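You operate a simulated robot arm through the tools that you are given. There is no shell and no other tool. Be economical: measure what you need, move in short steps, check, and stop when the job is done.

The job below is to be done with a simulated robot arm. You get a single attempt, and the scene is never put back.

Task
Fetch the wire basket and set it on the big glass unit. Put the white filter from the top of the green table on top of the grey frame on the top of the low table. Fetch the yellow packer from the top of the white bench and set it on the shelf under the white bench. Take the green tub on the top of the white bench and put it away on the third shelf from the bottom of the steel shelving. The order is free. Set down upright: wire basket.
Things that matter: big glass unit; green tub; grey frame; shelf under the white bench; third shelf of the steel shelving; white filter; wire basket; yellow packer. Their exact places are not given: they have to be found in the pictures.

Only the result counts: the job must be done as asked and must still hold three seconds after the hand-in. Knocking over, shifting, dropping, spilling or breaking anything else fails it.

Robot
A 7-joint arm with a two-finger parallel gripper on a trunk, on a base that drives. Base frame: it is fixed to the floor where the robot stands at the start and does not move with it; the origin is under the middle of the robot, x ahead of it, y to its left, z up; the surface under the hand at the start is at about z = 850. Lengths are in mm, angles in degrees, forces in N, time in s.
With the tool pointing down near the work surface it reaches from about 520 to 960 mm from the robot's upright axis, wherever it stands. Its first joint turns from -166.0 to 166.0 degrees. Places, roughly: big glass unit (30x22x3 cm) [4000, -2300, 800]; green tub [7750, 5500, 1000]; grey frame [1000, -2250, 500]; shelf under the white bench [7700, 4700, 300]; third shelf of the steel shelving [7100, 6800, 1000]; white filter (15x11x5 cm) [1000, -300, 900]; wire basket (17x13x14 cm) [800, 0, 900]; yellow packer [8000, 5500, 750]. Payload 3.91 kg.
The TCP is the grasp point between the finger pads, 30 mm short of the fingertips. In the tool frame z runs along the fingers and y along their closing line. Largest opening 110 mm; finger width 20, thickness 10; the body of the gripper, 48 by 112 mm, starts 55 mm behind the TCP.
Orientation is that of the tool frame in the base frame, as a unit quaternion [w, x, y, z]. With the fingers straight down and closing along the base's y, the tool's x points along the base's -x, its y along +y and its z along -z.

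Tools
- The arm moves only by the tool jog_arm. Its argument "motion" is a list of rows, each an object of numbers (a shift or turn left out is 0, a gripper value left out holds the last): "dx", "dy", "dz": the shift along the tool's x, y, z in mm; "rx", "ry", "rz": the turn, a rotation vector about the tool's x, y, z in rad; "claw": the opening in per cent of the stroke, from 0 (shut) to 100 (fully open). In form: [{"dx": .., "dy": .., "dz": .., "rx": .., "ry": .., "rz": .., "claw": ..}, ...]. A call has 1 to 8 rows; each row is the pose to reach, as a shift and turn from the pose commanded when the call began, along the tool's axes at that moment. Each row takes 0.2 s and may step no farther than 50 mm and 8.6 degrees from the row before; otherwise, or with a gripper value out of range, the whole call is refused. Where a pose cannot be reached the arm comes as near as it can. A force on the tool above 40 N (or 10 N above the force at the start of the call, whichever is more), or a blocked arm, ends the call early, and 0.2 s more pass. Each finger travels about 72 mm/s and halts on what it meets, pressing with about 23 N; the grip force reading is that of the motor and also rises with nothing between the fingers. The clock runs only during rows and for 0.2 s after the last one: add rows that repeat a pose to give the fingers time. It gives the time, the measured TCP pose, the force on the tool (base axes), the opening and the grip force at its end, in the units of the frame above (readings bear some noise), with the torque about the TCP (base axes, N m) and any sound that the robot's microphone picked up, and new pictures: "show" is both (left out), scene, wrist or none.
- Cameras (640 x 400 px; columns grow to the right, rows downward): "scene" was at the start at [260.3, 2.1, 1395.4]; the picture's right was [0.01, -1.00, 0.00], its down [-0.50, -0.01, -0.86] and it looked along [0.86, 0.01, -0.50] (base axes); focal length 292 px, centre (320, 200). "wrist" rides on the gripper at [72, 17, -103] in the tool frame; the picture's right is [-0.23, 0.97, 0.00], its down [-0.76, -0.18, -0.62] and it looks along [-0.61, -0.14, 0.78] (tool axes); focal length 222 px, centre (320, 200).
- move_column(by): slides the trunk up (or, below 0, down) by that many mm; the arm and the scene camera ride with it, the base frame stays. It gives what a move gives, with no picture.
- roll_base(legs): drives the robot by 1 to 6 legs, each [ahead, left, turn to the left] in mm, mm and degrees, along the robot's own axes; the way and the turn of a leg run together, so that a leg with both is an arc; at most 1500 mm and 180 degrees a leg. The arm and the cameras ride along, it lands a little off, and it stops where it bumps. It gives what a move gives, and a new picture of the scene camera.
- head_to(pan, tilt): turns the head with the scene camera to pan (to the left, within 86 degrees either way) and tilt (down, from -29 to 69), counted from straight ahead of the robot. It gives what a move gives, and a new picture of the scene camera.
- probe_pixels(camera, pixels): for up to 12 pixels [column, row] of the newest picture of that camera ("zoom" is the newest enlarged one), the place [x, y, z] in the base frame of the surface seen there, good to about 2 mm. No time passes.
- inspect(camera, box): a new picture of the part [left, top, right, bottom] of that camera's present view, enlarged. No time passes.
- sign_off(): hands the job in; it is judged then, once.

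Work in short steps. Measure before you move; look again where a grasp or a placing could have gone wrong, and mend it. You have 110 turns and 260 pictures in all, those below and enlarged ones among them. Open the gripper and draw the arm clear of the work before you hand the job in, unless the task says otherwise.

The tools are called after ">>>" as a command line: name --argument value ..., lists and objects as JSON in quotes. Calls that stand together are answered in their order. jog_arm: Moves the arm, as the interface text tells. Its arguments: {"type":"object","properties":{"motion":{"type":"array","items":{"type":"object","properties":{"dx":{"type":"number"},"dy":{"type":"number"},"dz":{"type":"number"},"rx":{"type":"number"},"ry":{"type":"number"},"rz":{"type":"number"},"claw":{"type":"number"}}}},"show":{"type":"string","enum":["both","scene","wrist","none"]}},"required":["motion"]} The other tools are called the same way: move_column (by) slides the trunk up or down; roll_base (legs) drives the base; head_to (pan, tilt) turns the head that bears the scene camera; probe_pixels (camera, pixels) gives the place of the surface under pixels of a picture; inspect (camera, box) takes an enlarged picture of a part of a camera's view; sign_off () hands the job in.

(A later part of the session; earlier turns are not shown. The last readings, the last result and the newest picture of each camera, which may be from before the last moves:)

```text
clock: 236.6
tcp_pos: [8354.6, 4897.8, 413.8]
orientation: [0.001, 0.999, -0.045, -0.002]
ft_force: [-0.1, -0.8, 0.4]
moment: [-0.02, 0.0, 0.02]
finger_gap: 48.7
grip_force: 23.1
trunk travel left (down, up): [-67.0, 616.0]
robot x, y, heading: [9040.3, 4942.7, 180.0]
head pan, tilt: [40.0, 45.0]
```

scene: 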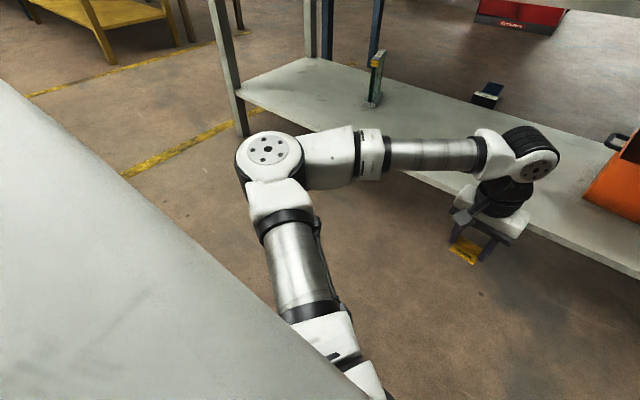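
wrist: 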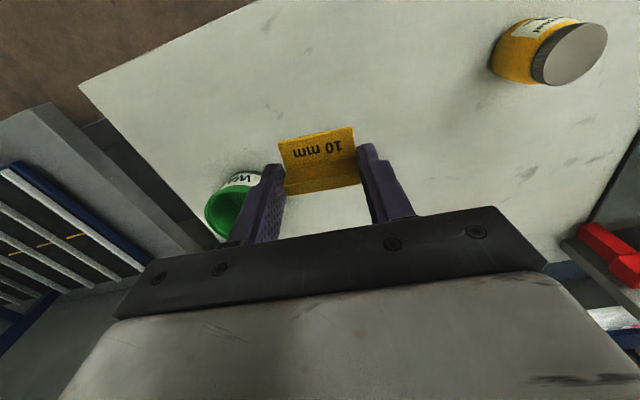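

All arm parts are below z 655. I lower the hand 70 and drive in 430.

>>> jog_arm --motion '[{"dz": 35}, {"dz": 68}, {"dz": 68}]' --show "none"

>>> roll_base --legs '[[300, 0, 0]]'

```text
clock: 237.4
tcp_pos: [8357.0, 4894.5, 343.9]
orientation: [0.0, 0.999, -0.045, -0.003]
ft_force: [-0.3, 0.0, -0.4]
moment: [0.01, 0.0, 0.04]
finger_gap: 48.6
grip_force: 22.6
trunk travel left (down, up): [-67.0, 616.0]
robot x, y, heading: [9043.6, 4943.8, 179.9]
head pan, tilt: [40.0, 45.0]
```

```text
clock: 239.5
tcp_pos: [8055.7, 4895.2, 344.3]
orientation: [0.001, 0.999, -0.046, -0.003]
ft_force: [0.6, 0.3, -0.9]
moment: [-0.02, 0.01, 0.03]
finger_gap: 48.7
grip_force: 22.9
trunk travel left (down, up): [-67.0, 616.0]
robot x, y, heading: [8740.7, 4945.3, 180.1]
head pan, tilt: [40.0, 45.0]
```

scene: 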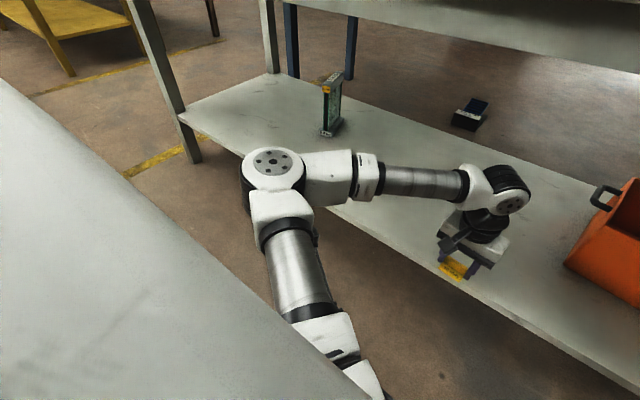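

Clear below the apron. Ahead another 130.

>>> roll_base --legs '[[130, 0, 0]]'

>>> jog_arm --motion '[{"dz": 20}, {"dz": 38}, {"dz": 42}]' --show "both"

```text
clock: 240.8
tcp_pos: [7923.9, 4896.1, 344.2]
orientation: [0.001, 0.999, -0.047, -0.004]
ft_force: [-0.9, 0.7, -1.0]
moment: [-0.03, -0.02, -0.02]
finger_gap: 48.5
grip_force: 22.8
trunk travel left (down, up): [-67.0, 616.0]
robot x, y, heading: [8606.2, 4948.7, 179.6]
head pan, tilt: [40.0, 45.0]
```

scene: 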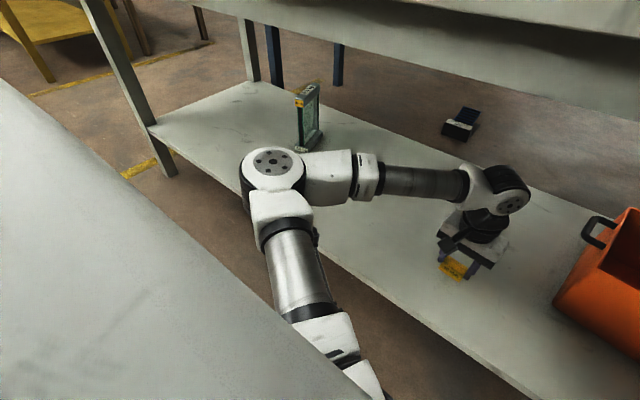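

```text
clock: 241.6
tcp_pos: [7923.3, 4893.6, 301.7]
orientation: [0.001, 0.999, -0.047, -0.003]
ft_force: [0.0, 0.0, -0.4]
moment: [0.0, 0.01, 0.02]
finger_gap: 48.5
grip_force: 22.9
trunk travel left (down, up): [-67.0, 616.0]
robot x, y, heading: [8608.7, 4945.0, 180.0]
head pan, tilt: [40.0, 45.0]
```

scene: 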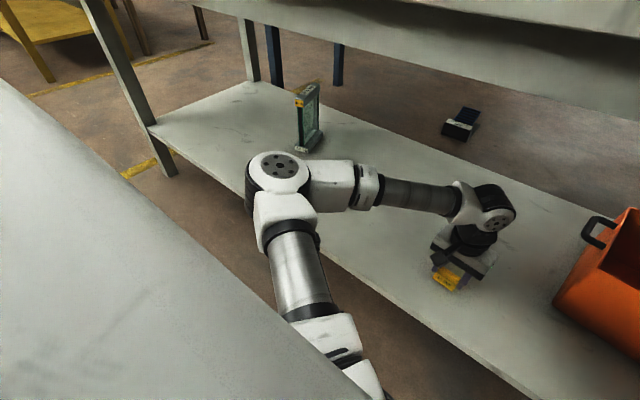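
wrist: 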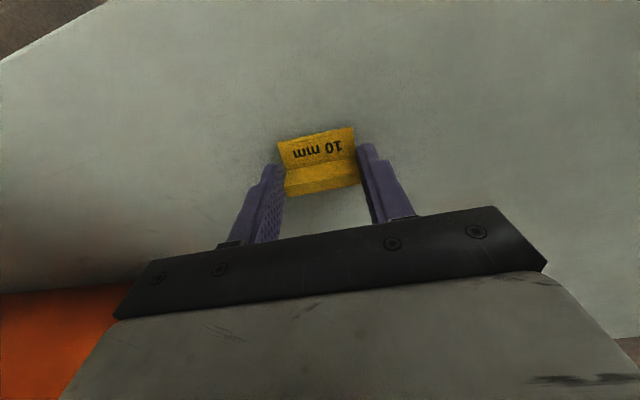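

Expected contact at TCP≈297. I step down to touch.

>>> jog_arm --motion '[{"dz": 2}, {"dz": 4}, {"dz": 6}]' --show "none"

```text
clock: 242.4
tcp_pos: [7923.2, 4894.5, 295.9]
orientation: [0.003, 0.999, -0.045, -0.004]
ft_force: [1.9, -1.0, 5.2]
moment: [0.07, -0.11, -0.03]
finger_gap: 48.8
grip_force: 22.9
trunk travel left (down, up): [-67.0, 616.0]
robot x, y, heading: [8608.7, 4943.5, 179.8]
head pan, tilt: [40.0, 45.0]
```

Contact (5 N). I open and lift away.

>>> jog_arm --motion '[{"claw": 75}, {"claw": 75}, {"claw": 75}, {"claw": 75}, {"dz": -20}, {"dz": -40}, {"dz": -40}]' --show "wrist"

```text
clock: 244.0
tcp_pos: [7924.3, 4893.9, 336.2]
orientation: [0.003, 0.999, -0.045, -0.004]
ft_force: [0.2, 0.0, -0.1]
moment: [0.02, -0.01, -0.02]
finger_gap: 82.4
grip_force: 0.1
trunk travel left (down, up): [-67.0, 616.0]
robot x, y, heading: [8608.8, 4943.7, 180.1]
head pan, tilt: [40.0, 45.0]
```

wrist: 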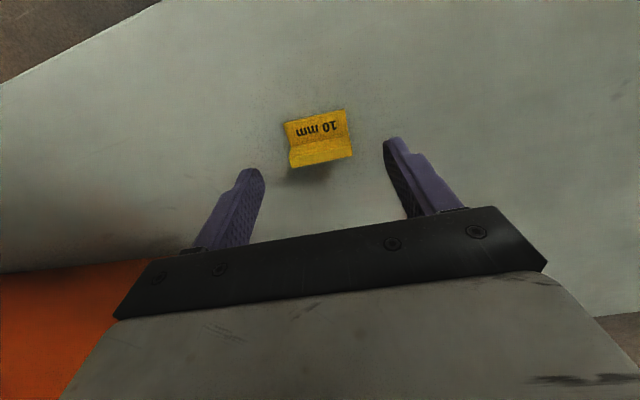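

The packer rests on the shelf. I back out, then raise the trunk.

>>> roll_base --legs '[[-440, 0, 0]]'

>>> move_column --by 400

>>> head_to --pan -20 --tilt 15

```text
clock: 246.6
tcp_pos: [8352.8, 4891.2, 335.4]
orientation: [0.001, 0.999, -0.044, -0.002]
ft_force: [0.4, 0.7, -0.3]
moment: [0.01, -0.04, -0.02]
finger_gap: 82.6
grip_force: 0.1
trunk travel left (down, up): [-67.0, 616.0]
robot x, y, heading: [9036.1, 4946.6, 179.9]
head pan, tilt: [40.0, 45.0]
```

scene: 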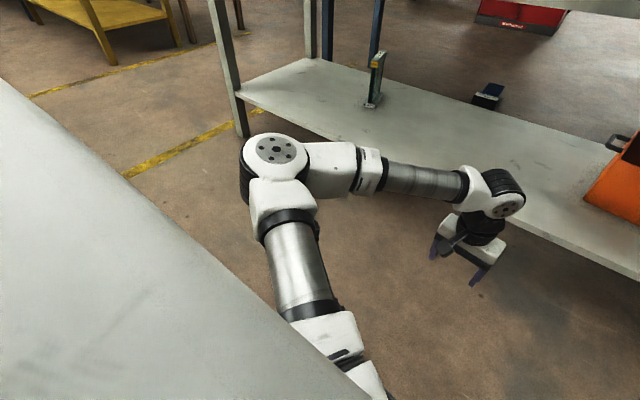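

```text
clock: 250.4
tcp_pos: [8351.8, 4891.6, 728.4]
orientation: [0.001, 0.999, -0.045, 0.0]
ft_force: [-0.9, -0.6, 0.8]
moment: [0.02, 0.01, 0.03]
finger_gap: 82.6
grip_force: 0.0
trunk travel left (down, up): [-467.0, 216.0]
robot x, y, heading: [9035.0, 4942.4, 179.9]
head pan, tilt: [40.0, 45.0]
```

```text
clock: 251.7
tcp_pos: [8352.5, 4891.5, 729.5]
orientation: [0.001, 0.999, -0.044, -0.001]
ft_force: [0.8, 0.4, -0.8]
moment: [0.01, 0.01, 0.02]
finger_gap: 82.7
grip_force: 0.0
trunk travel left (down, up): [-467.0, 216.0]
robot x, y, heading: [9034.8, 4939.7, 180.0]
head pan, tilt: [-20.0, 15.0]
```

scene: 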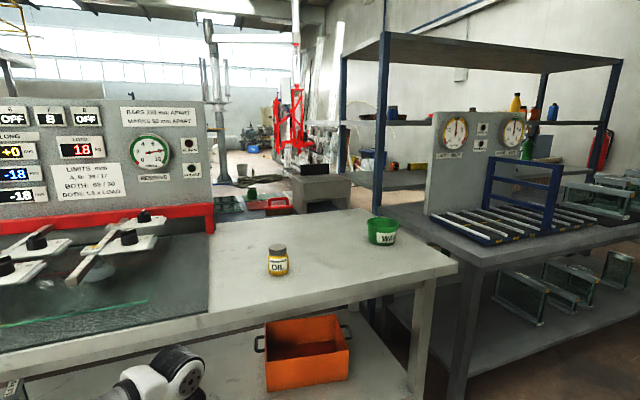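

The shelving is visible. I probe its levels, posts, and the tub.

>>> probe_pixels --camera "scene" --pixels '[[400, 36], [350, 123], [410, 125], [400, 178], [355, 172], [378, 100], [345, 110], [610, 70], [390, 240], [367, 224], [397, 222], [383, 243]]'

>>> inspect --camera "scene" --box '[330, 20, 640, 220]'

>>> inspect --camera "scene" --box '[350, 205, 414, 255]'

```text
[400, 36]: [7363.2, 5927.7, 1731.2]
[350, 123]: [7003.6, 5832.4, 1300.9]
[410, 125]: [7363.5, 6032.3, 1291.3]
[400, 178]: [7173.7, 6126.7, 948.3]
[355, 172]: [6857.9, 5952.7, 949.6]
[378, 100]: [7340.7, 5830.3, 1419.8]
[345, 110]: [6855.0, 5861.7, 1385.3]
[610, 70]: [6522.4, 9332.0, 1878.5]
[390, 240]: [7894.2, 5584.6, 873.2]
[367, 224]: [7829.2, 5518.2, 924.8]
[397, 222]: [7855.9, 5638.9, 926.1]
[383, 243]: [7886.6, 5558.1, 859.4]
```

```text
2.00 times, centred on (485, 120) of scene
```

zoom: 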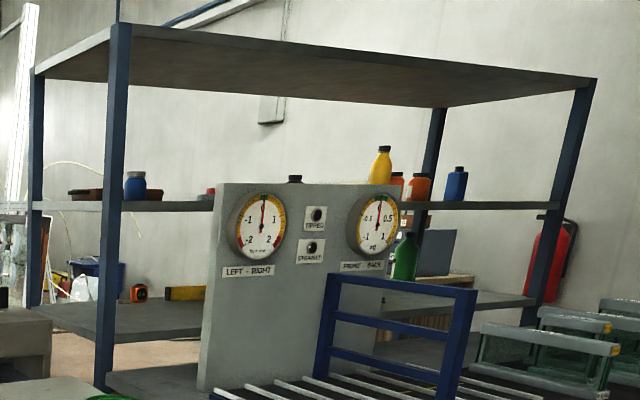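

```text
8.00 times, centred on (382, 230) of scene
```

zoom: 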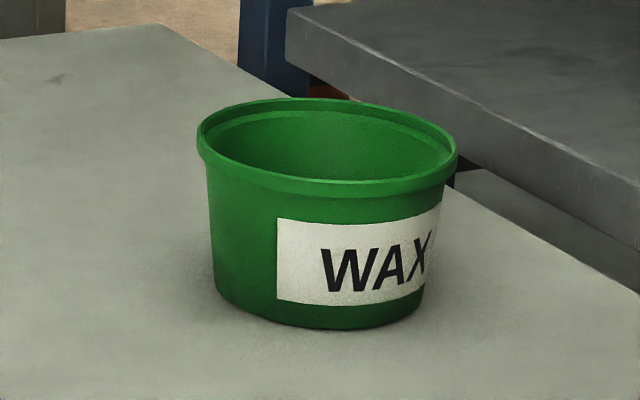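

Third shelf: z≈949, next at ≈1295 above. The tub (rim ⌀≈122 > jaw) must be gripped by its wall, with the hand pitched so it can later go between shelves. I raise trunk and hand, strafe and approach.

>>> move_column --by 205

>>> jog_arm --motion '[{"dz": -45, "claw": 60}, {"dz": -90}, {"dz": -135}, {"dz": -180}, {"dz": -180, "rz": -0.09}]' --show "none"

>>> roll_base --legs '[[0, -600, 0]]'

>>> roll_base --legs '[[410, 0, 0]]'

>>> head_to --pan 0 --tilt 40

```text
clock: 253.9
tcp_pos: [8351.3, 4891.6, 934.6]
orientation: [0.001, 0.999, -0.044, 0.0]
ft_force: [0.1, 0.0, 0.1]
moment: [0.0, 0.02, 0.0]
finger_gap: 82.3
grip_force: 0.1
trunk travel left (down, up): [-672.0, 11.0]
robot x, y, heading: [9030.7, 4942.0, 180.2]
head pan, tilt: [-20.0, 15.0]
```

```text
clock: 255.2
tcp_pos: [8351.0, 4890.3, 1114.4]
orientation: [0.001, 1.0, 0.001, -0.001]
ft_force: [0.1, -0.1, 0.0]
moment: [0.01, -0.03, 0.01]
finger_gap: 66.2
grip_force: 0.0
trunk travel left (down, up): [-672.0, 11.0]
robot x, y, heading: [9031.7, 4944.4, 180.0]
head pan, tilt: [-20.0, 15.0]
```

```text
clock: 260.3
tcp_pos: [8356.6, 5506.0, 1114.3]
orientation: [0.001, 1.0, -0.011, 0.001]
ft_force: [0.2, -0.3, 0.0]
moment: [0.01, -0.03, 0.0]
finger_gap: 66.0
grip_force: 0.0
trunk travel left (down, up): [-672.0, 11.0]
robot x, y, heading: [9041.8, 5543.8, 178.8]
head pan, tilt: [-20.0, 15.0]
```

scene: 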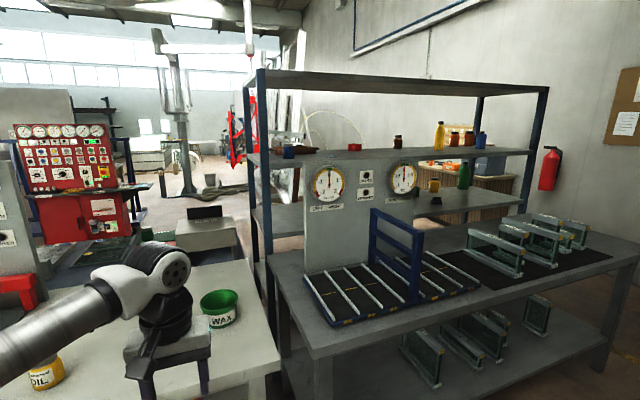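

```text
clock: 262.8
tcp_pos: [7944.9, 5518.9, 1114.4]
orientation: [0.001, 1.0, -0.013, 0.0]
ft_force: [0.2, 0.6, -0.2]
moment: [-0.02, -0.03, 0.0]
finger_gap: 65.8
grip_force: 0.1
trunk travel left (down, up): [-672.0, 11.0]
robot x, y, heading: [8629.9, 5555.2, 178.5]
head pan, tilt: [-20.0, 15.0]
```

scene: 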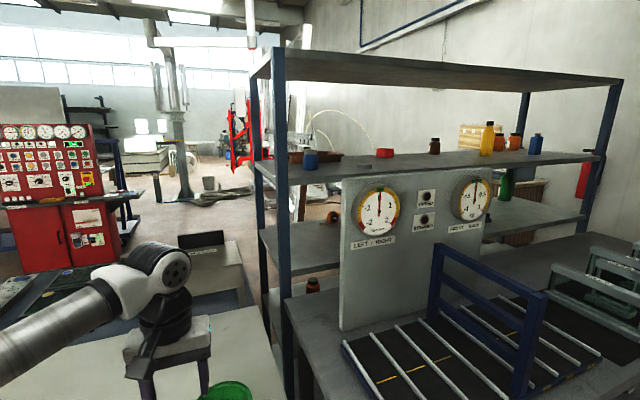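

```text
clock: 263.7
tcp_pos: [7944.6, 5519.7, 1114.4]
orientation: [0.0, 1.0, -0.013, 0.0]
ft_force: [-0.4, 0.0, -0.9]
moment: [-0.02, 0.0, 0.0]
finger_gap: 65.9
grip_force: 0.0
trunk travel left (down, up): [-672.0, 11.0]
robot x, y, heading: [8630.6, 5552.4, 178.4]
head pan, tilt: [0.0, 40.0]
```

scene: 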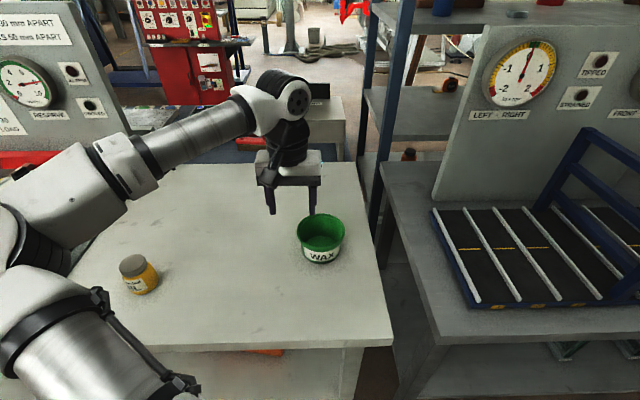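

I enlarge the tub and probe the rim precisely.

>>> inspect --camera "scene" --box '[280, 195, 360, 275]'

```text
5.00 times, centred on (320, 235) of scene
```

zoom: 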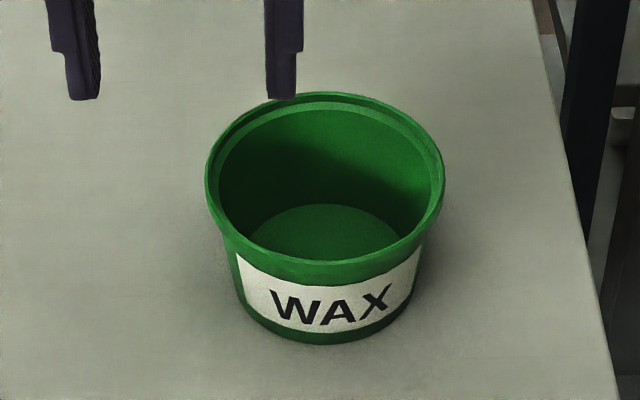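

>>> probe_pixels --camera "zoom" --pixels '[[209, 185], [441, 183], [330, 96], [325, 262], [214, 185], [436, 183], [328, 104], [320, 225], [400, 245], [250, 245], [225, 160], [325, 275]]'

```text
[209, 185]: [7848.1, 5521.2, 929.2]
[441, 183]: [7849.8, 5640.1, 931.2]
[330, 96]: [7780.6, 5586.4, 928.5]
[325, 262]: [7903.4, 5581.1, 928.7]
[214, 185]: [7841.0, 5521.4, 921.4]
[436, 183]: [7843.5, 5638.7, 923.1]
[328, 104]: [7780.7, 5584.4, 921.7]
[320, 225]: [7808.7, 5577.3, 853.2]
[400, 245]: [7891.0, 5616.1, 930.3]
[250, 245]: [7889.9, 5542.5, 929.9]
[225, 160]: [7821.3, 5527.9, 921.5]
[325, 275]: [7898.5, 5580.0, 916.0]
```

Rim centre (7842,5580.5), R≈60, top z 930. I pitch the hand 35° above the tub's left wall, jaws at 45%.

>>> jog_arm --motion '[{"dx": -25, "dy": -2, "ry": -0.122, "claw": 45}, {"dx": -50, "dy": -3, "ry": -0.244}, {"dx": -75, "dy": -5, "ry": -0.366}, {"dx": -95, "dy": -5, "ry": -0.488}, {"dx": -103, "dy": -5, "ry": -0.61}, {"dx": -103, "dy": -5, "ry": -0.61}]' --show "both"

```text
clock: 265.1
tcp_pos: [7842.6, 5528.6, 1114.7]
orientation: [-0.003, 0.953, -0.013, -0.302]
ft_force: [0.4, 1.0, 0.7]
moment: [0.0, 0.0, 0.0]
finger_gap: 49.3
grip_force: 0.0
trunk travel left (down, up): [-672.0, 11.0]
robot x, y, heading: [8630.0, 5555.7, 178.5]
head pan, tilt: [0.0, 40.0]
```

scene: 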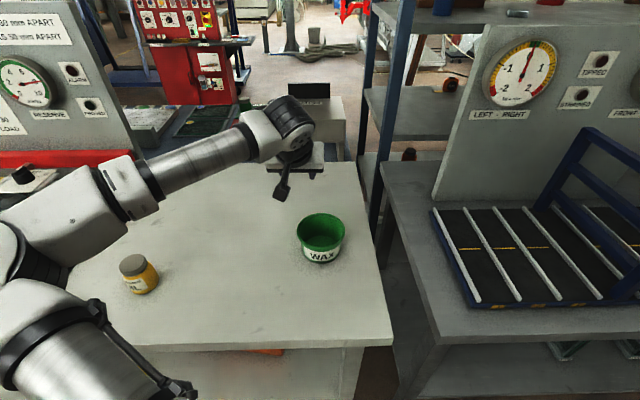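
wrist: 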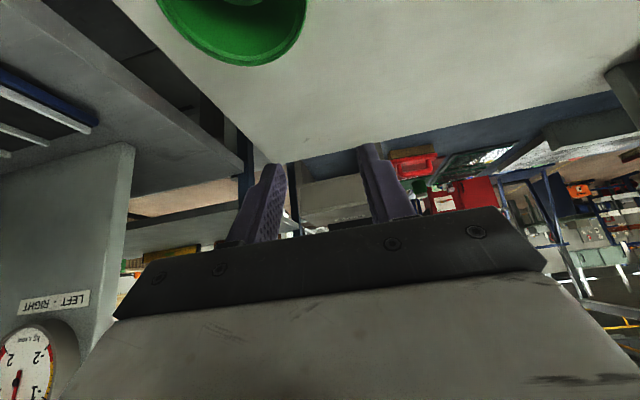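

Pitched correctly. I descend 130 in base z and check alignment.

>>> jog_arm --motion '[{"dx": 24.8, "dy": 2, "dz": 35.5}, {"dx": 49.6, "dy": 3.6, "dz": 71}, {"dx": 74.5, "dy": 3.6, "dz": 106.6}, {"dx": 74.5, "dy": 3.6, "dz": 106.6}]' --show "both"

>>> inspect --camera "scene" --box '[240, 160, 380, 280]'

```text
clock: 266.1
tcp_pos: [7843.4, 5524.6, 984.0]
orientation: [-0.003, 0.953, -0.013, -0.302]
ft_force: [-0.6, -0.8, -0.5]
moment: [0.03, 0.0, 0.01]
finger_gap: 49.3
grip_force: 0.1
trunk travel left (down, up): [-672.0, 11.0]
robot x, y, heading: [8629.8, 5551.1, 178.4]
head pan, tilt: [0.0, 40.0]
```

scene: 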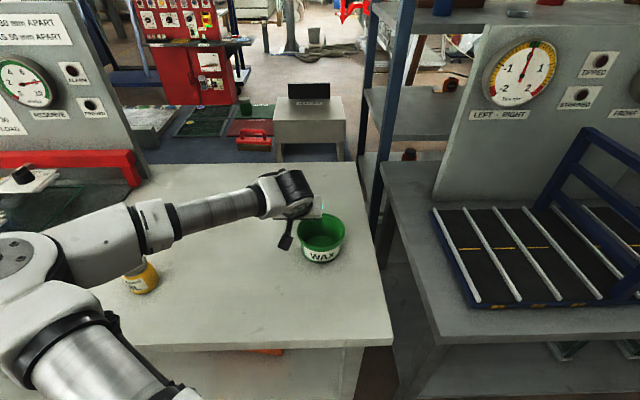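
wrist: 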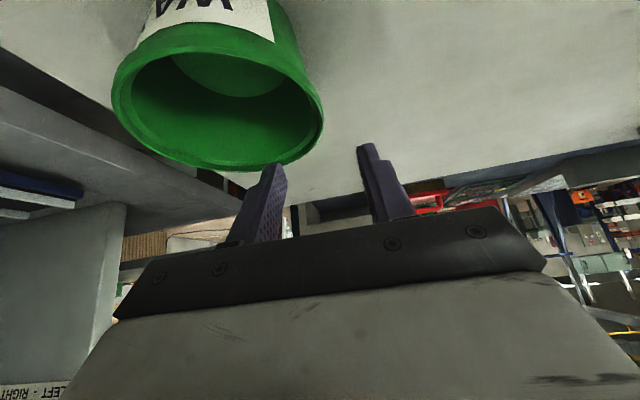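

```text
3.33 times, centred on (310, 220) of scene
```

zoom: 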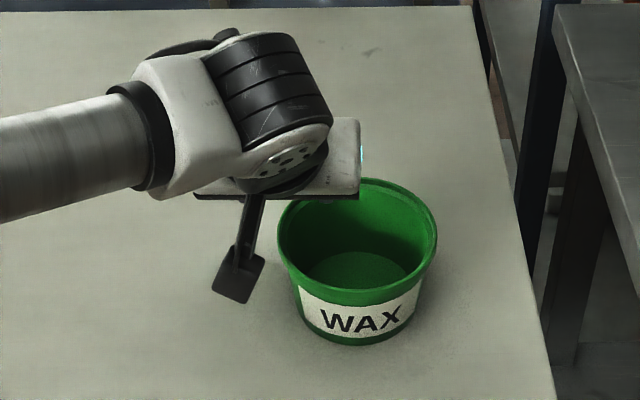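

Alignment good, camera stalk passes outside the tub. I descend the last 67 mm slowly.

>>> jog_arm --motion '[{"dx": 14.3, "dz": 20.5}, {"dx": 24.3, "dz": 34.9}, {"dx": 32, "dz": 45.9}, {"dx": 38.5, "dz": 55.2}, {"dx": 38.5, "dz": 55.2}]' --show "both"

>>> inspect --camera "scene" --box '[240, 160, 380, 280]'

```text
clock: 267.3
tcp_pos: [7842.7, 5523.8, 914.9]
orientation: [-0.004, 0.954, -0.013, -0.3]
ft_force: [-0.1, -0.2, 0.4]
moment: [0.02, -0.01, -0.02]
finger_gap: 49.5
grip_force: 0.0
trunk travel left (down, up): [-672.0, 11.0]
robot x, y, heading: [8628.1, 5555.4, 178.8]
head pan, tilt: [0.0, 40.0]
```

scene: 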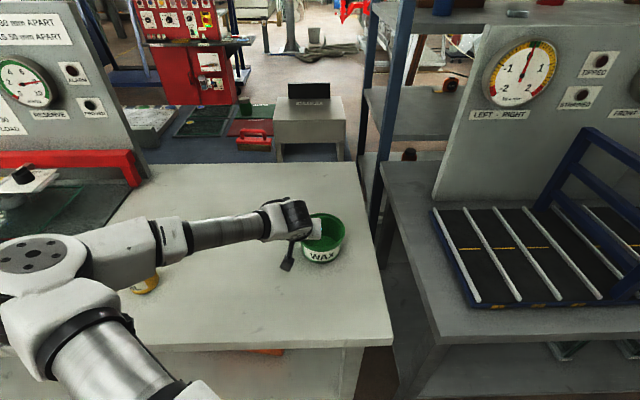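
wrist: 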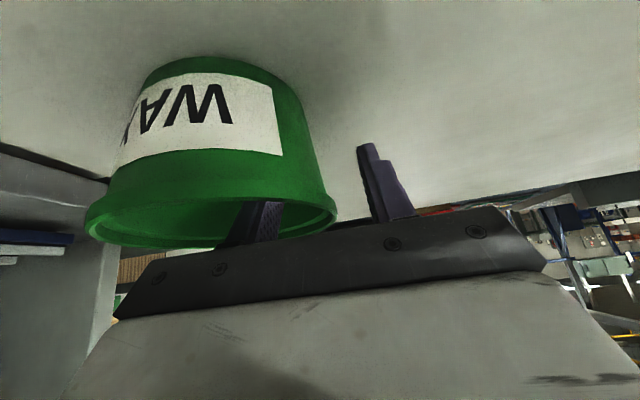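

```text
3.33 times, centred on (310, 220) of scene
```

zoom: 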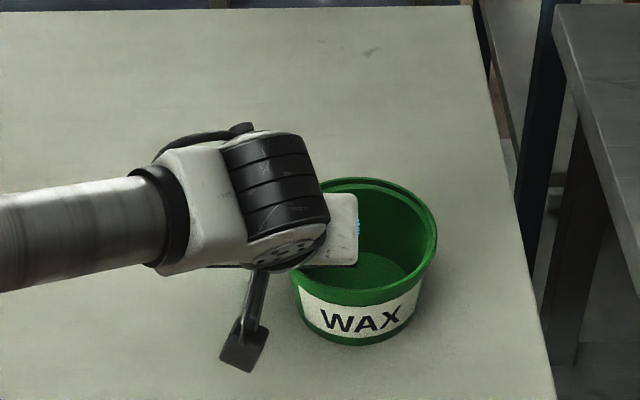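

One finger is inside the wall, one outside. I close on the wall.

>>> jog_arm --motion '[{"claw": 0}, {"claw": 0}, {"claw": 0}, {"claw": 0}]' --show "none"

>>> jog_arm --motion '[{"dx": -6, "dz": -8}, {"dx": -14, "dz": -20}, {"dx": -23, "dz": -33}]' --show "both"

```text
clock: 268.3
tcp_pos: [7843.0, 5523.5, 915.9]
orientation: [-0.003, 0.954, -0.013, -0.3]
ft_force: [-0.2, 0.5, 3.4]
moment: [0.39, -0.01, 0.05]
finger_gap: 19.0
grip_force: 23.0
trunk travel left (down, up): [-672.0, 11.0]
robot x, y, heading: [8630.4, 5554.7, 178.6]
head pan, tilt: [0.0, 40.0]
```

```text
clock: 269.1
tcp_pos: [7841.0, 5521.4, 957.2]
orientation: [-0.002, 0.954, -0.012, -0.3]
ft_force: [0.9, -0.4, -1.0]
moment: [-0.04, 0.02, 0.01]
finger_gap: 14.8
grip_force: 23.1
trunk travel left (down, up): [-672.0, 11.0]
robot x, y, heading: [8629.1, 5553.6, 178.5]
head pan, tilt: [0.0, 40.0]
```

scene: 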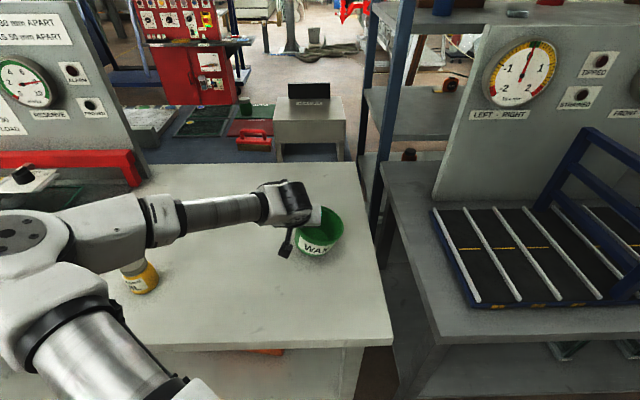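
wrist: 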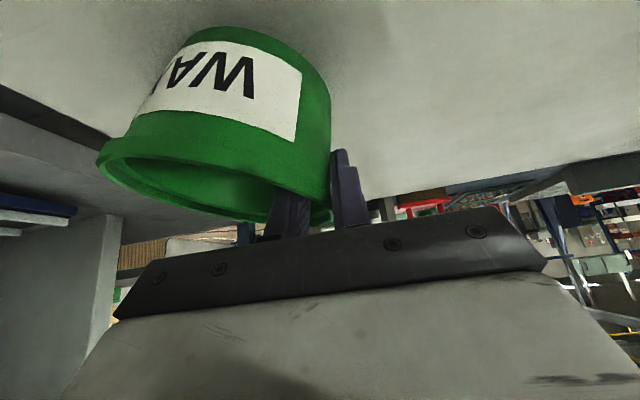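

The gap settled to 14.8 as the tapered wall aligned with the pads; I check how the tub hangs.

>>> inspect --camera "scene" --box '[240, 160, 380, 280]'

>>> jog_arm --motion '[{"dx": -23, "dz": -33}, {"dx": -46, "dz": -66}, {"dx": -69, "dz": -98}, {"dx": -92, "dz": -131}, {"dx": -115, "dz": -164}]' --show "both"

```text
3.33 times, centred on (310, 220) of scene
```

zoom: 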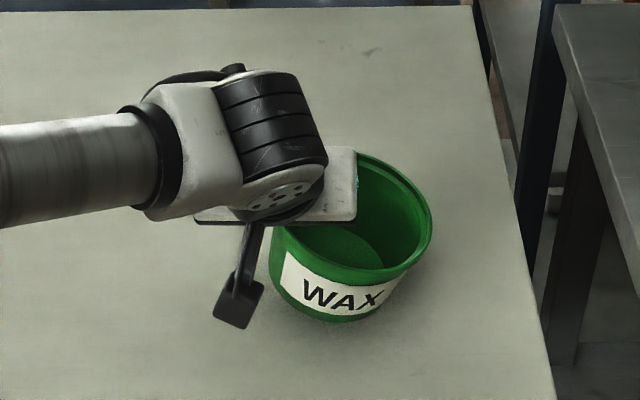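

```text
clock: 270.3
tcp_pos: [7841.3, 5524.1, 1160.6]
orientation: [-0.003, 0.954, -0.014, -0.301]
ft_force: [-0.2, -0.2, -1.1]
moment: [-0.03, 0.0, 0.01]
finger_gap: 14.9
grip_force: 23.4
trunk travel left (down, up): [-672.0, 11.0]
robot x, y, heading: [8629.1, 5554.0, 178.5]
head pan, tilt: [0.0, 40.0]
```

scene: 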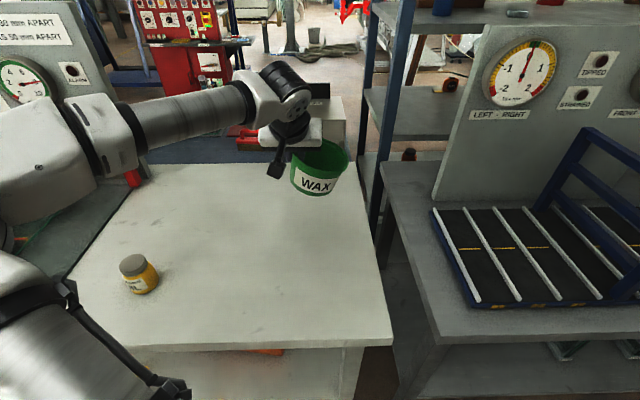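
wrist: 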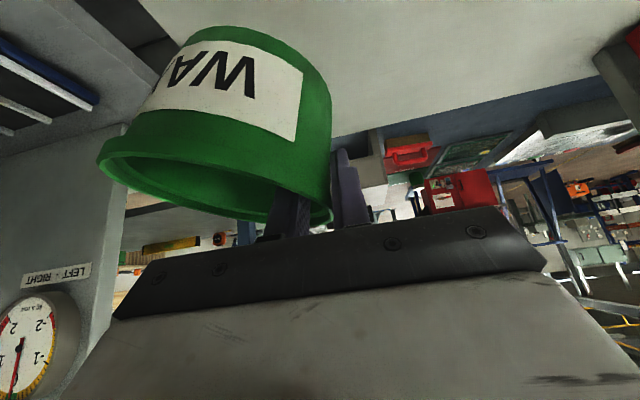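

Held firmly with a slight tilt. I back off and travel down the aisle to y≈2870.

>>> roll_base --legs '[[-330, 0, 1.5], [0, 1340, 0], [0, 1340, 0]]'

>>> head_to --pan 0 --tilt 15

```text
clock: 292.9
tcp_pos: [8201.0, 2818.0, 1159.8]
orientation: [0.001, 0.954, 0.002, -0.3]
ft_force: [-0.1, -1.1, -1.1]
moment: [-0.03, -0.03, -0.04]
finger_gap: 14.1
grip_force: 23.1
trunk travel left (down, up): [-672.0, 11.0]
robot x, y, heading: [8990.1, 2874.2, -179.8]
head pan, tilt: [0.0, 40.0]
```

scene: 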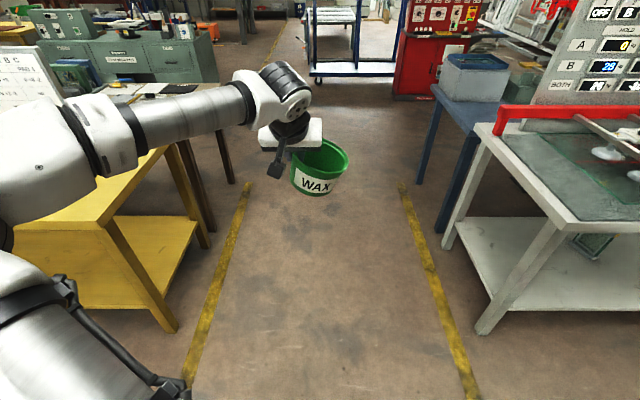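

```text
clock: 293.8
tcp_pos: [8202.3, 2819.0, 1161.0]
orientation: [0.001, 0.954, 0.002, -0.3]
ft_force: [0.2, 0.0, -0.9]
moment: [-0.04, -0.03, -0.03]
finger_gap: 14.3
grip_force: 22.8
trunk travel left (down, up): [-672.0, 11.0]
robot x, y, heading: [8991.8, 2876.2, -179.6]
head pan, tilt: [0.0, 15.0]
```

scene: 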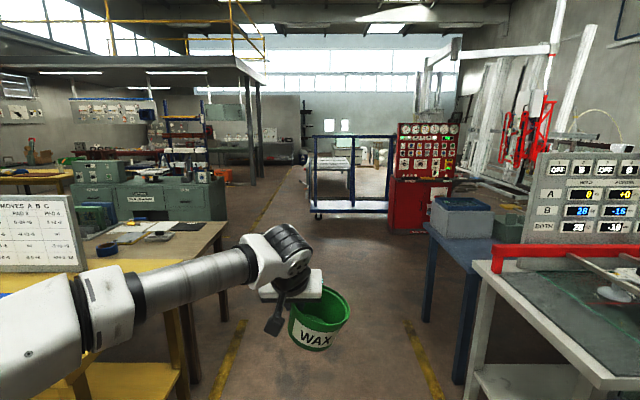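

I drive west to x≈5900, then turn to face +y and look.

>>> roll_base --legs '[[1050, 0, -0.3], [1050, 0, 0], [950, 0, 0], [0, 0, -90]]'

>>> head_to --pan -20 --tilt 20

```text
clock: 312.6
tcp_pos: [5924.3, 3585.9, 1159.9]
orientation: [0.213, -0.672, 0.676, 0.213]
ft_force: [0.6, 0.0, -0.4]
moment: [0.01, 0.03, -0.01]
finger_gap: 14.0
grip_force: 22.8
trunk travel left (down, up): [-672.0, 11.0]
robot x, y, heading: [5974.1, 2800.0, 89.7]
head pan, tilt: [0.0, 15.0]
```

scene: 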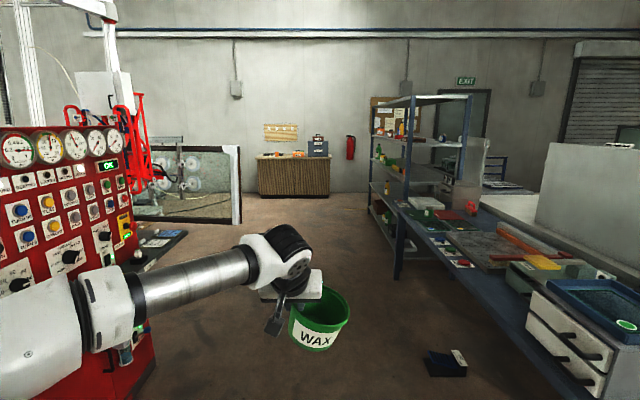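

```text
clock: 313.4
tcp_pos: [5924.5, 3586.0, 1159.8]
orientation: [0.213, -0.672, 0.677, 0.211]
ft_force: [-0.5, -0.4, -1.3]
moment: [0.02, 0.03, -0.01]
finger_gap: 14.1
grip_force: 22.8
trunk travel left (down, up): [-672.0, 11.0]
robot x, y, heading: [5973.1, 2796.7, 89.7]
head pan, tilt: [-20.0, 20.0]
```

scene: 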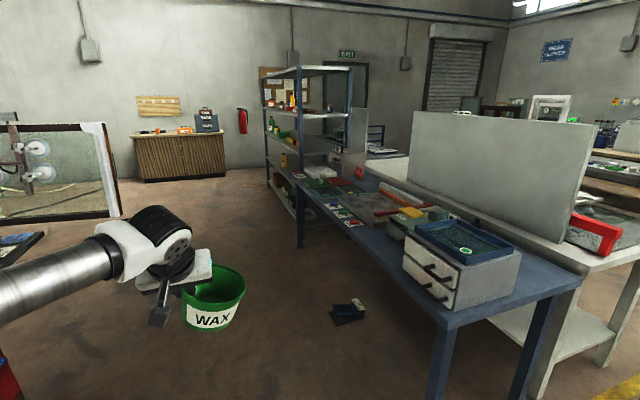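

The red cabinet is close on the left; I probe it and the shelving levels.

>>> probe_pixels --camera "scene" --pixels '[[8, 375], [20, 240], [300, 120], [285, 117], [290, 143], [290, 178], [300, 210], [283, 195], [335, 312], [265, 75], [302, 75], [335, 275]]'

>>> head_to --pan 35 --tilt 30

```text
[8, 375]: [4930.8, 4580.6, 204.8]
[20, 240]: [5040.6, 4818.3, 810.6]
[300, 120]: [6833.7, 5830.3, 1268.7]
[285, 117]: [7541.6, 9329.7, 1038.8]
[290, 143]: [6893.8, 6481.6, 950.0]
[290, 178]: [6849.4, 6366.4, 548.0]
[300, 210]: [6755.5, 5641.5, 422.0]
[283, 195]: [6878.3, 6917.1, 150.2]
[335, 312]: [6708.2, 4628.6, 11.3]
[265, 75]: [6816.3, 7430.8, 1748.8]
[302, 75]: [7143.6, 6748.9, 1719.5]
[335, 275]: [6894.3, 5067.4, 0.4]
```

```text
clock: 314.6
tcp_pos: [5923.9, 3586.3, 1159.7]
orientation: [0.213, -0.673, 0.676, 0.213]
ft_force: [0.1, 0.0, -0.4]
moment: [0.01, 0.04, -0.01]
finger_gap: 14.2
grip_force: 22.6
trunk travel left (down, up): [-672.0, 11.0]
robot x, y, heading: [5972.3, 2795.6, 89.5]
head pan, tilt: [35.0, 30.0]
```

scene: 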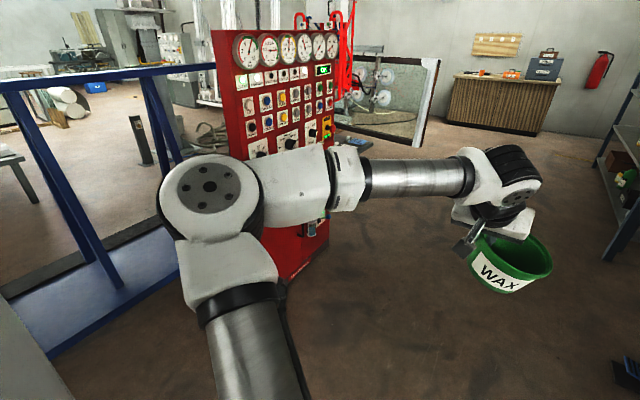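

Everything clear. I drive +y to y≈6400 and turn to face the shelving.

>>> roll_base --legs '[[1200, 50, 0], [1200, 50, 0], [1150, 0, 0], [0, 0, -90]]'

>>> head_to --pan 0 --tilt 20

```text
clock: 335.8
tcp_pos: [6742.2, 6348.0, 1159.2]
orientation: [0.301, 0.021, 0.953, -0.006]
ft_force: [0.5, -0.3, -1.4]
moment: [0.01, -0.01, -0.03]
finger_gap: 13.8
grip_force: 23.0
trunk travel left (down, up): [-672.0, 11.0]
robot x, y, heading: [5953.4, 6333.0, -2.5]
head pan, tilt: [35.0, 30.0]
```

scene: 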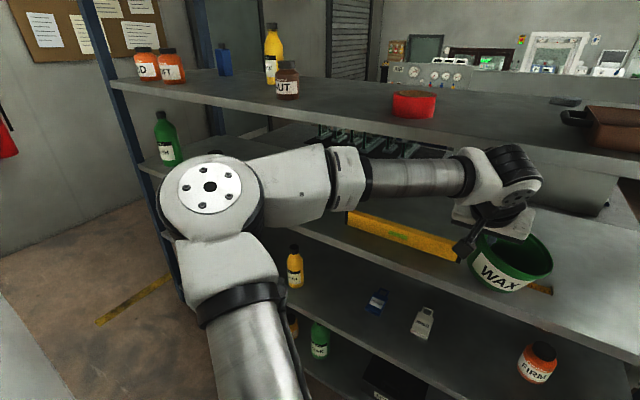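

```text
clock: 336.8
tcp_pos: [6743.3, 6349.4, 1159.6]
orientation: [0.301, 0.022, 0.954, -0.007]
ft_force: [0.6, 0.3, -0.6]
moment: [0.04, 0.02, 0.01]
finger_gap: 13.7
grip_force: 23.1
trunk travel left (down, up): [-672.0, 11.0]
robot x, y, heading: [5953.3, 6334.5, -2.6]
head pan, tilt: [0.0, 20.0]
```

scene: 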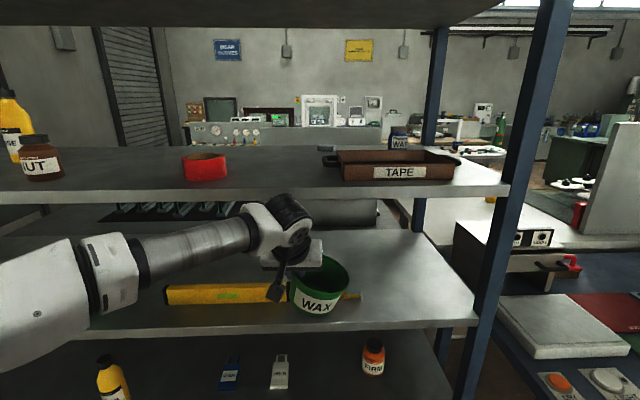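

Third shelf's right part (400,290) is free beside the yellow level. I probe it.

>>> probe_pixels --camera "scene" --pixels '[[355, 296], [348, 295], [180, 292], [400, 290], [440, 310], [400, 250], [440, 195], [470, 325], [300, 195], [320, 330], [340, 260], [478, 300]]'

>>> inspect --camera "scene" --box '[140, 180, 500, 340]'

```text
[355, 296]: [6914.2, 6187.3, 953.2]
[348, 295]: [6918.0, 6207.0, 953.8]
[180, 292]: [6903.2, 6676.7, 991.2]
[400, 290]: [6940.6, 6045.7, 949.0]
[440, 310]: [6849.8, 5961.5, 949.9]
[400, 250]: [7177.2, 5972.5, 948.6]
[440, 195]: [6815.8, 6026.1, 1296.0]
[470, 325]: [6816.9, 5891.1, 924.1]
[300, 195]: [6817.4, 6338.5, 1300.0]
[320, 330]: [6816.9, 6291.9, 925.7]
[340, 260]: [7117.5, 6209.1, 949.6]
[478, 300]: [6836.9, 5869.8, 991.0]
```

```text
1.78 times, centred on (320, 260) of scene
```

zoom: 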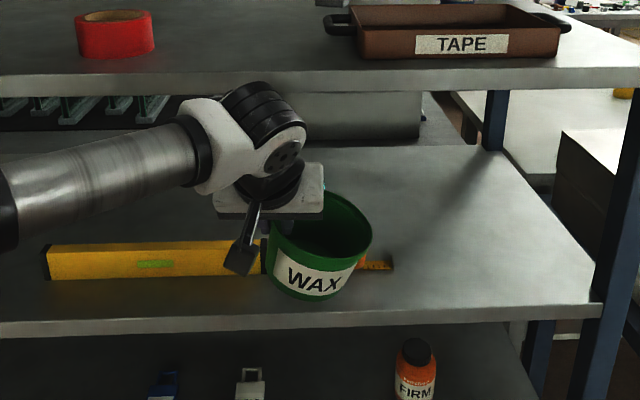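

I enlarge the tub and probe its rim and base to determine tilt and lowest point.

>>> inspect --camera "scene" --box '[260, 235, 380, 325]'

```text
4.44 times, centred on (320, 280) of scene
```

zoom: 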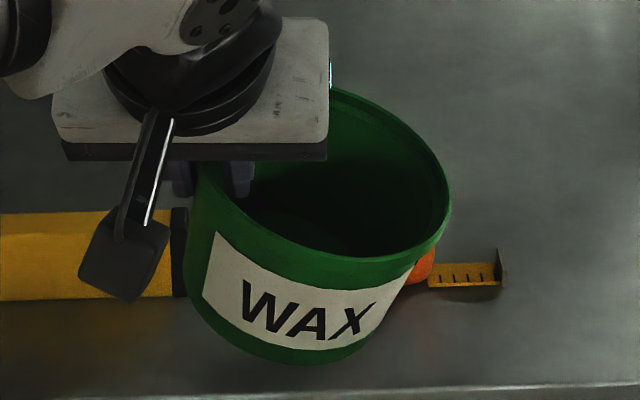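

>>> probe_pixels --camera "zoom" --pixels '[[447, 215], [340, 95], [380, 257], [300, 250], [430, 240], [410, 130], [250, 225], [290, 362], [340, 358], [220, 335], [200, 300], [503, 280]]'

```text
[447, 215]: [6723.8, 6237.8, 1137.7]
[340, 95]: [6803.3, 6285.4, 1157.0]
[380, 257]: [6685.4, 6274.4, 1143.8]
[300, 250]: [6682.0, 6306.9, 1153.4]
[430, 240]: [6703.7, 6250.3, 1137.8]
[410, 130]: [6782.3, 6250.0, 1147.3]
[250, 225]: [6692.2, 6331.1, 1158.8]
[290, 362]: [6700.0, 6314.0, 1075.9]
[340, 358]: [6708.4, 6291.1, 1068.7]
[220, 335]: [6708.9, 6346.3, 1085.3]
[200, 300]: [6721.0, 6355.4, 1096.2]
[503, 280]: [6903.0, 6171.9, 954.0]
```

The tub droops ~14° to its free side. I back a touch, square the base, and strafe so the tub faces the free spot; then roll the hand to level the tub and lower it.

>>> roll_base --legs '[[-60, 0, 2.5], [0, -310, 0]]'

>>> jog_arm --motion '[{"rx": 0.1, "ry": 0.037, "rz": -0.07}, {"rx": 0.205, "ry": 0.075, "rz": -0.143}, {"rx": 0.205, "ry": 0.075, "rz": -0.143}]' --show "scene"

>>> inspect --camera "scene" --box '[240, 220, 400, 340]'

```text
clock: 340.3
tcp_pos: [6679.0, 6081.7, 1160.4]
orientation: [0.301, 0.0, 0.954, 0.001]
ft_force: [-0.7, -0.1, -1.0]
moment: [0.04, 0.02, -0.02]
finger_gap: 13.6
grip_force: 23.1
trunk travel left (down, up): [-672.0, 11.0]
robot x, y, heading: [5894.1, 6028.7, -0.1]
head pan, tilt: [0.0, 20.0]
```

scene: 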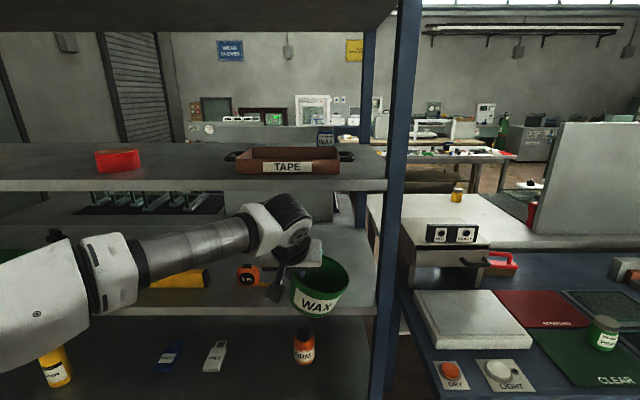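

```text
clock: 341.1
tcp_pos: [6679.1, 6082.9, 1160.2]
orientation: [0.262, -0.036, 0.957, -0.119]
ft_force: [-0.9, -0.2, -0.7]
moment: [0.07, -0.02, 0.02]
finger_gap: 13.6
grip_force: 23.3
trunk travel left (down, up): [-672.0, 11.0]
robot x, y, heading: [5891.8, 6028.2, -0.0]
head pan, tilt: [0.0, 20.0]
```

scene: 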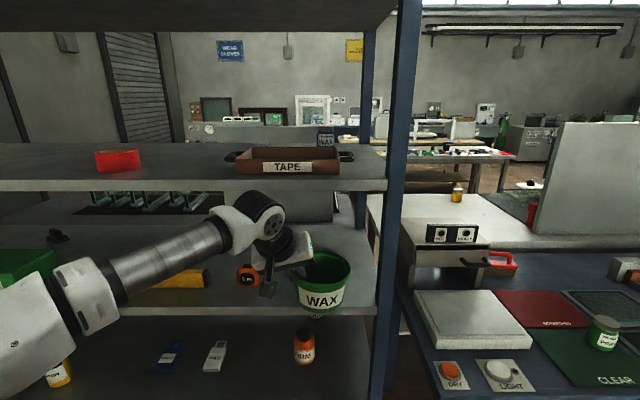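

```text
3.33 times, centred on (320, 280) of scene
```

zoom: 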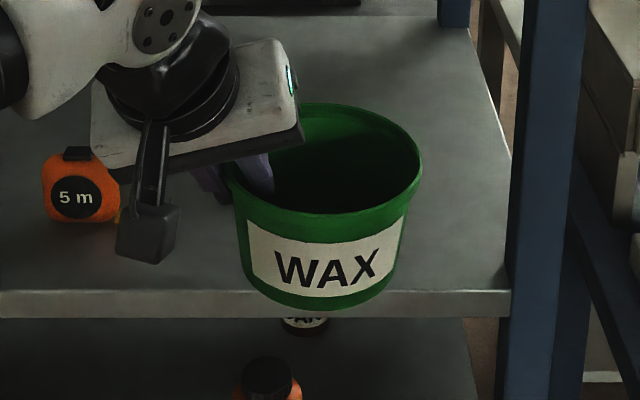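

The tub is now close to level; I verify by probing rim and base.

>>> probe_pixels --camera "zoom" --pixels '[[419, 165], [330, 106], [330, 208], [385, 203], [270, 200], [395, 125], [320, 306], [270, 295], [370, 292], [75, 195], [400, 250], [245, 265]]'

```text
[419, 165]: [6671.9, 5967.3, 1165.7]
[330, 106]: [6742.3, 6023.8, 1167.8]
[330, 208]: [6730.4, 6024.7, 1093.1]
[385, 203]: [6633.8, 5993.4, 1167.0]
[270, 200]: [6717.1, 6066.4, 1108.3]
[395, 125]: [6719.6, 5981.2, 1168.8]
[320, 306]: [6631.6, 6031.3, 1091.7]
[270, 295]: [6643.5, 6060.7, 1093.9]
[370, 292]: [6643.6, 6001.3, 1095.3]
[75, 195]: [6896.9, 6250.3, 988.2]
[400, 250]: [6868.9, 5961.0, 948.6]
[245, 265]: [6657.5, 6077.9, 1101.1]
```

Level (rim ≈1167, base ≈1090, centre (6681,6026)). I lower 112 in base z outside the shelf.

>>> jog_arm --motion '[{"dx": 18.4, "dy": 9.2, "dz": 31.1}, {"dx": 36.8, "dy": 18.4, "dz": 62.3}, {"dx": 55.2, "dy": 27.6, "dz": 93.4}, {"dx": 55.2, "dy": 27.6, "dz": 93.4}]' --show "scene"

>>> probe_pixels --camera "scene" --pixels '[[255, 225], [270, 225], [230, 235], [190, 255], [100, 290], [320, 330]]'

```text
clock: 342.1
tcp_pos: [6676.8, 6082.9, 1049.2]
orientation: [0.263, -0.035, 0.957, -0.118]
ft_force: [0.9, -0.9, -0.4]
moment: [0.03, 0.0, 0.03]
finger_gap: 13.6
grip_force: 23.1
trunk travel left (down, up): [-672.0, 11.0]
robot x, y, heading: [5889.6, 6031.4, -0.1]
head pan, tilt: [0.0, 20.0]
```

scene: 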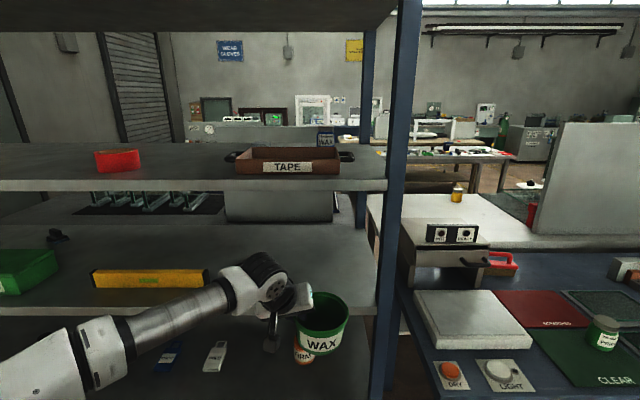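

```text
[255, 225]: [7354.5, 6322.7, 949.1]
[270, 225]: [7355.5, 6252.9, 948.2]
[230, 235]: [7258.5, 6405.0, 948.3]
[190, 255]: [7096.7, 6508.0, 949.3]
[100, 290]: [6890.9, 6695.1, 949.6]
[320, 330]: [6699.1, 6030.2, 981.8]
```

I probe the wrist top to make sure it passes under the fourth shelf.

>>> probe_pixels --camera "scene" --pixels '[[262, 258], [240, 275], [200, 300], [110, 325], [30, 370], [300, 290], [345, 300], [322, 352]]'

>>> roll_base --legs '[[110, 0, 0]]'

```text
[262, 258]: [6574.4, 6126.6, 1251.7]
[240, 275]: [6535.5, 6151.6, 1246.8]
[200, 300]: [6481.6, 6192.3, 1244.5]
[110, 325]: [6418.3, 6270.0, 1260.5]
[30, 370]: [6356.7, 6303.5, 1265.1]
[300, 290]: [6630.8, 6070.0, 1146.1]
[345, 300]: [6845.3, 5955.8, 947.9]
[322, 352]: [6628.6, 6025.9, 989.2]
```

```text
clock: 343.3
tcp_pos: [6788.6, 6085.5, 1048.9]
orientation: [0.262, -0.037, 0.957, -0.119]
ft_force: [-0.1, -0.3, -0.6]
moment: [0.03, -0.03, 0.04]
finger_gap: 13.6
grip_force: 23.1
trunk travel left (down, up): [-672.0, 11.0]
robot x, y, heading: [6004.4, 6035.7, -0.2]
head pan, tilt: [0.0, 20.0]
```

scene: 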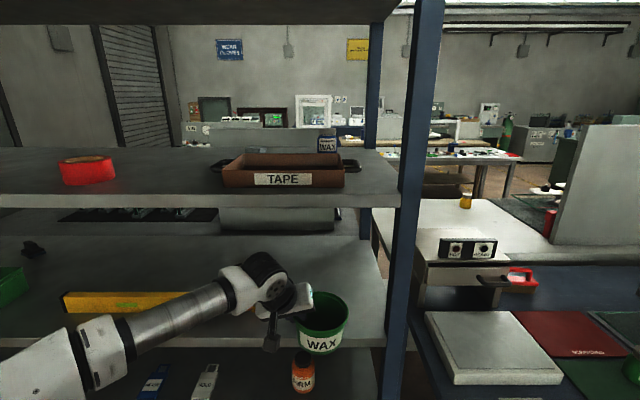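

Wrist top (1252) vs the fourth shelf's underside (~1272): I lower 14 more, then advance 105.

>>> jog_arm --motion '[{"dx": 6.9, "dy": 3.5, "dz": 11.7}, {"dx": 6.9, "dy": 3.5, "dz": 11.7}]' --show "none"

>>> probe_pixels --camera "scene" --pixels '[[300, 197], [300, 204], [150, 204], [320, 345], [300, 342]]'

>>> roll_base --legs '[[105, 0, 0]]'

```text
clock: 343.9
tcp_pos: [6786.5, 6086.0, 1035.3]
orientation: [0.263, -0.038, 0.957, -0.118]
ft_force: [0.9, 0.0, -1.1]
moment: [0.04, 0.0, -0.01]
finger_gap: 13.4
grip_force: 23.0
trunk travel left (down, up): [-672.0, 11.0]
robot x, y, heading: [6001.6, 6030.2, -0.0]
head pan, tilt: [0.0, 20.0]
```

```text
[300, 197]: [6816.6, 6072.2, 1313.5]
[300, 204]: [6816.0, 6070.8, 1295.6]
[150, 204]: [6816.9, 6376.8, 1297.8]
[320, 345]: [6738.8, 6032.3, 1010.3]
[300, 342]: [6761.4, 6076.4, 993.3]
```

```text
clock: 345.1
tcp_pos: [6893.2, 6088.6, 1035.1]
orientation: [0.261, -0.039, 0.957, -0.118]
ft_force: [-0.7, 0.4, -0.4]
moment: [0.03, 0.03, 0.03]
finger_gap: 13.4
grip_force: 22.4
trunk travel left (down, up): [-672.0, 11.0]
robot x, y, heading: [6106.8, 6031.7, 0.2]
head pan, tilt: [0.0, 20.0]
```

scene: 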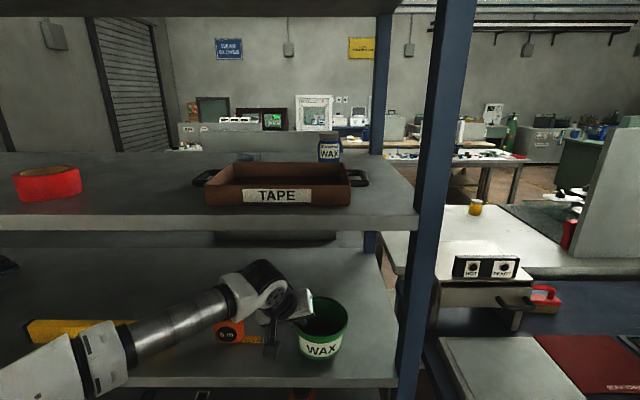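

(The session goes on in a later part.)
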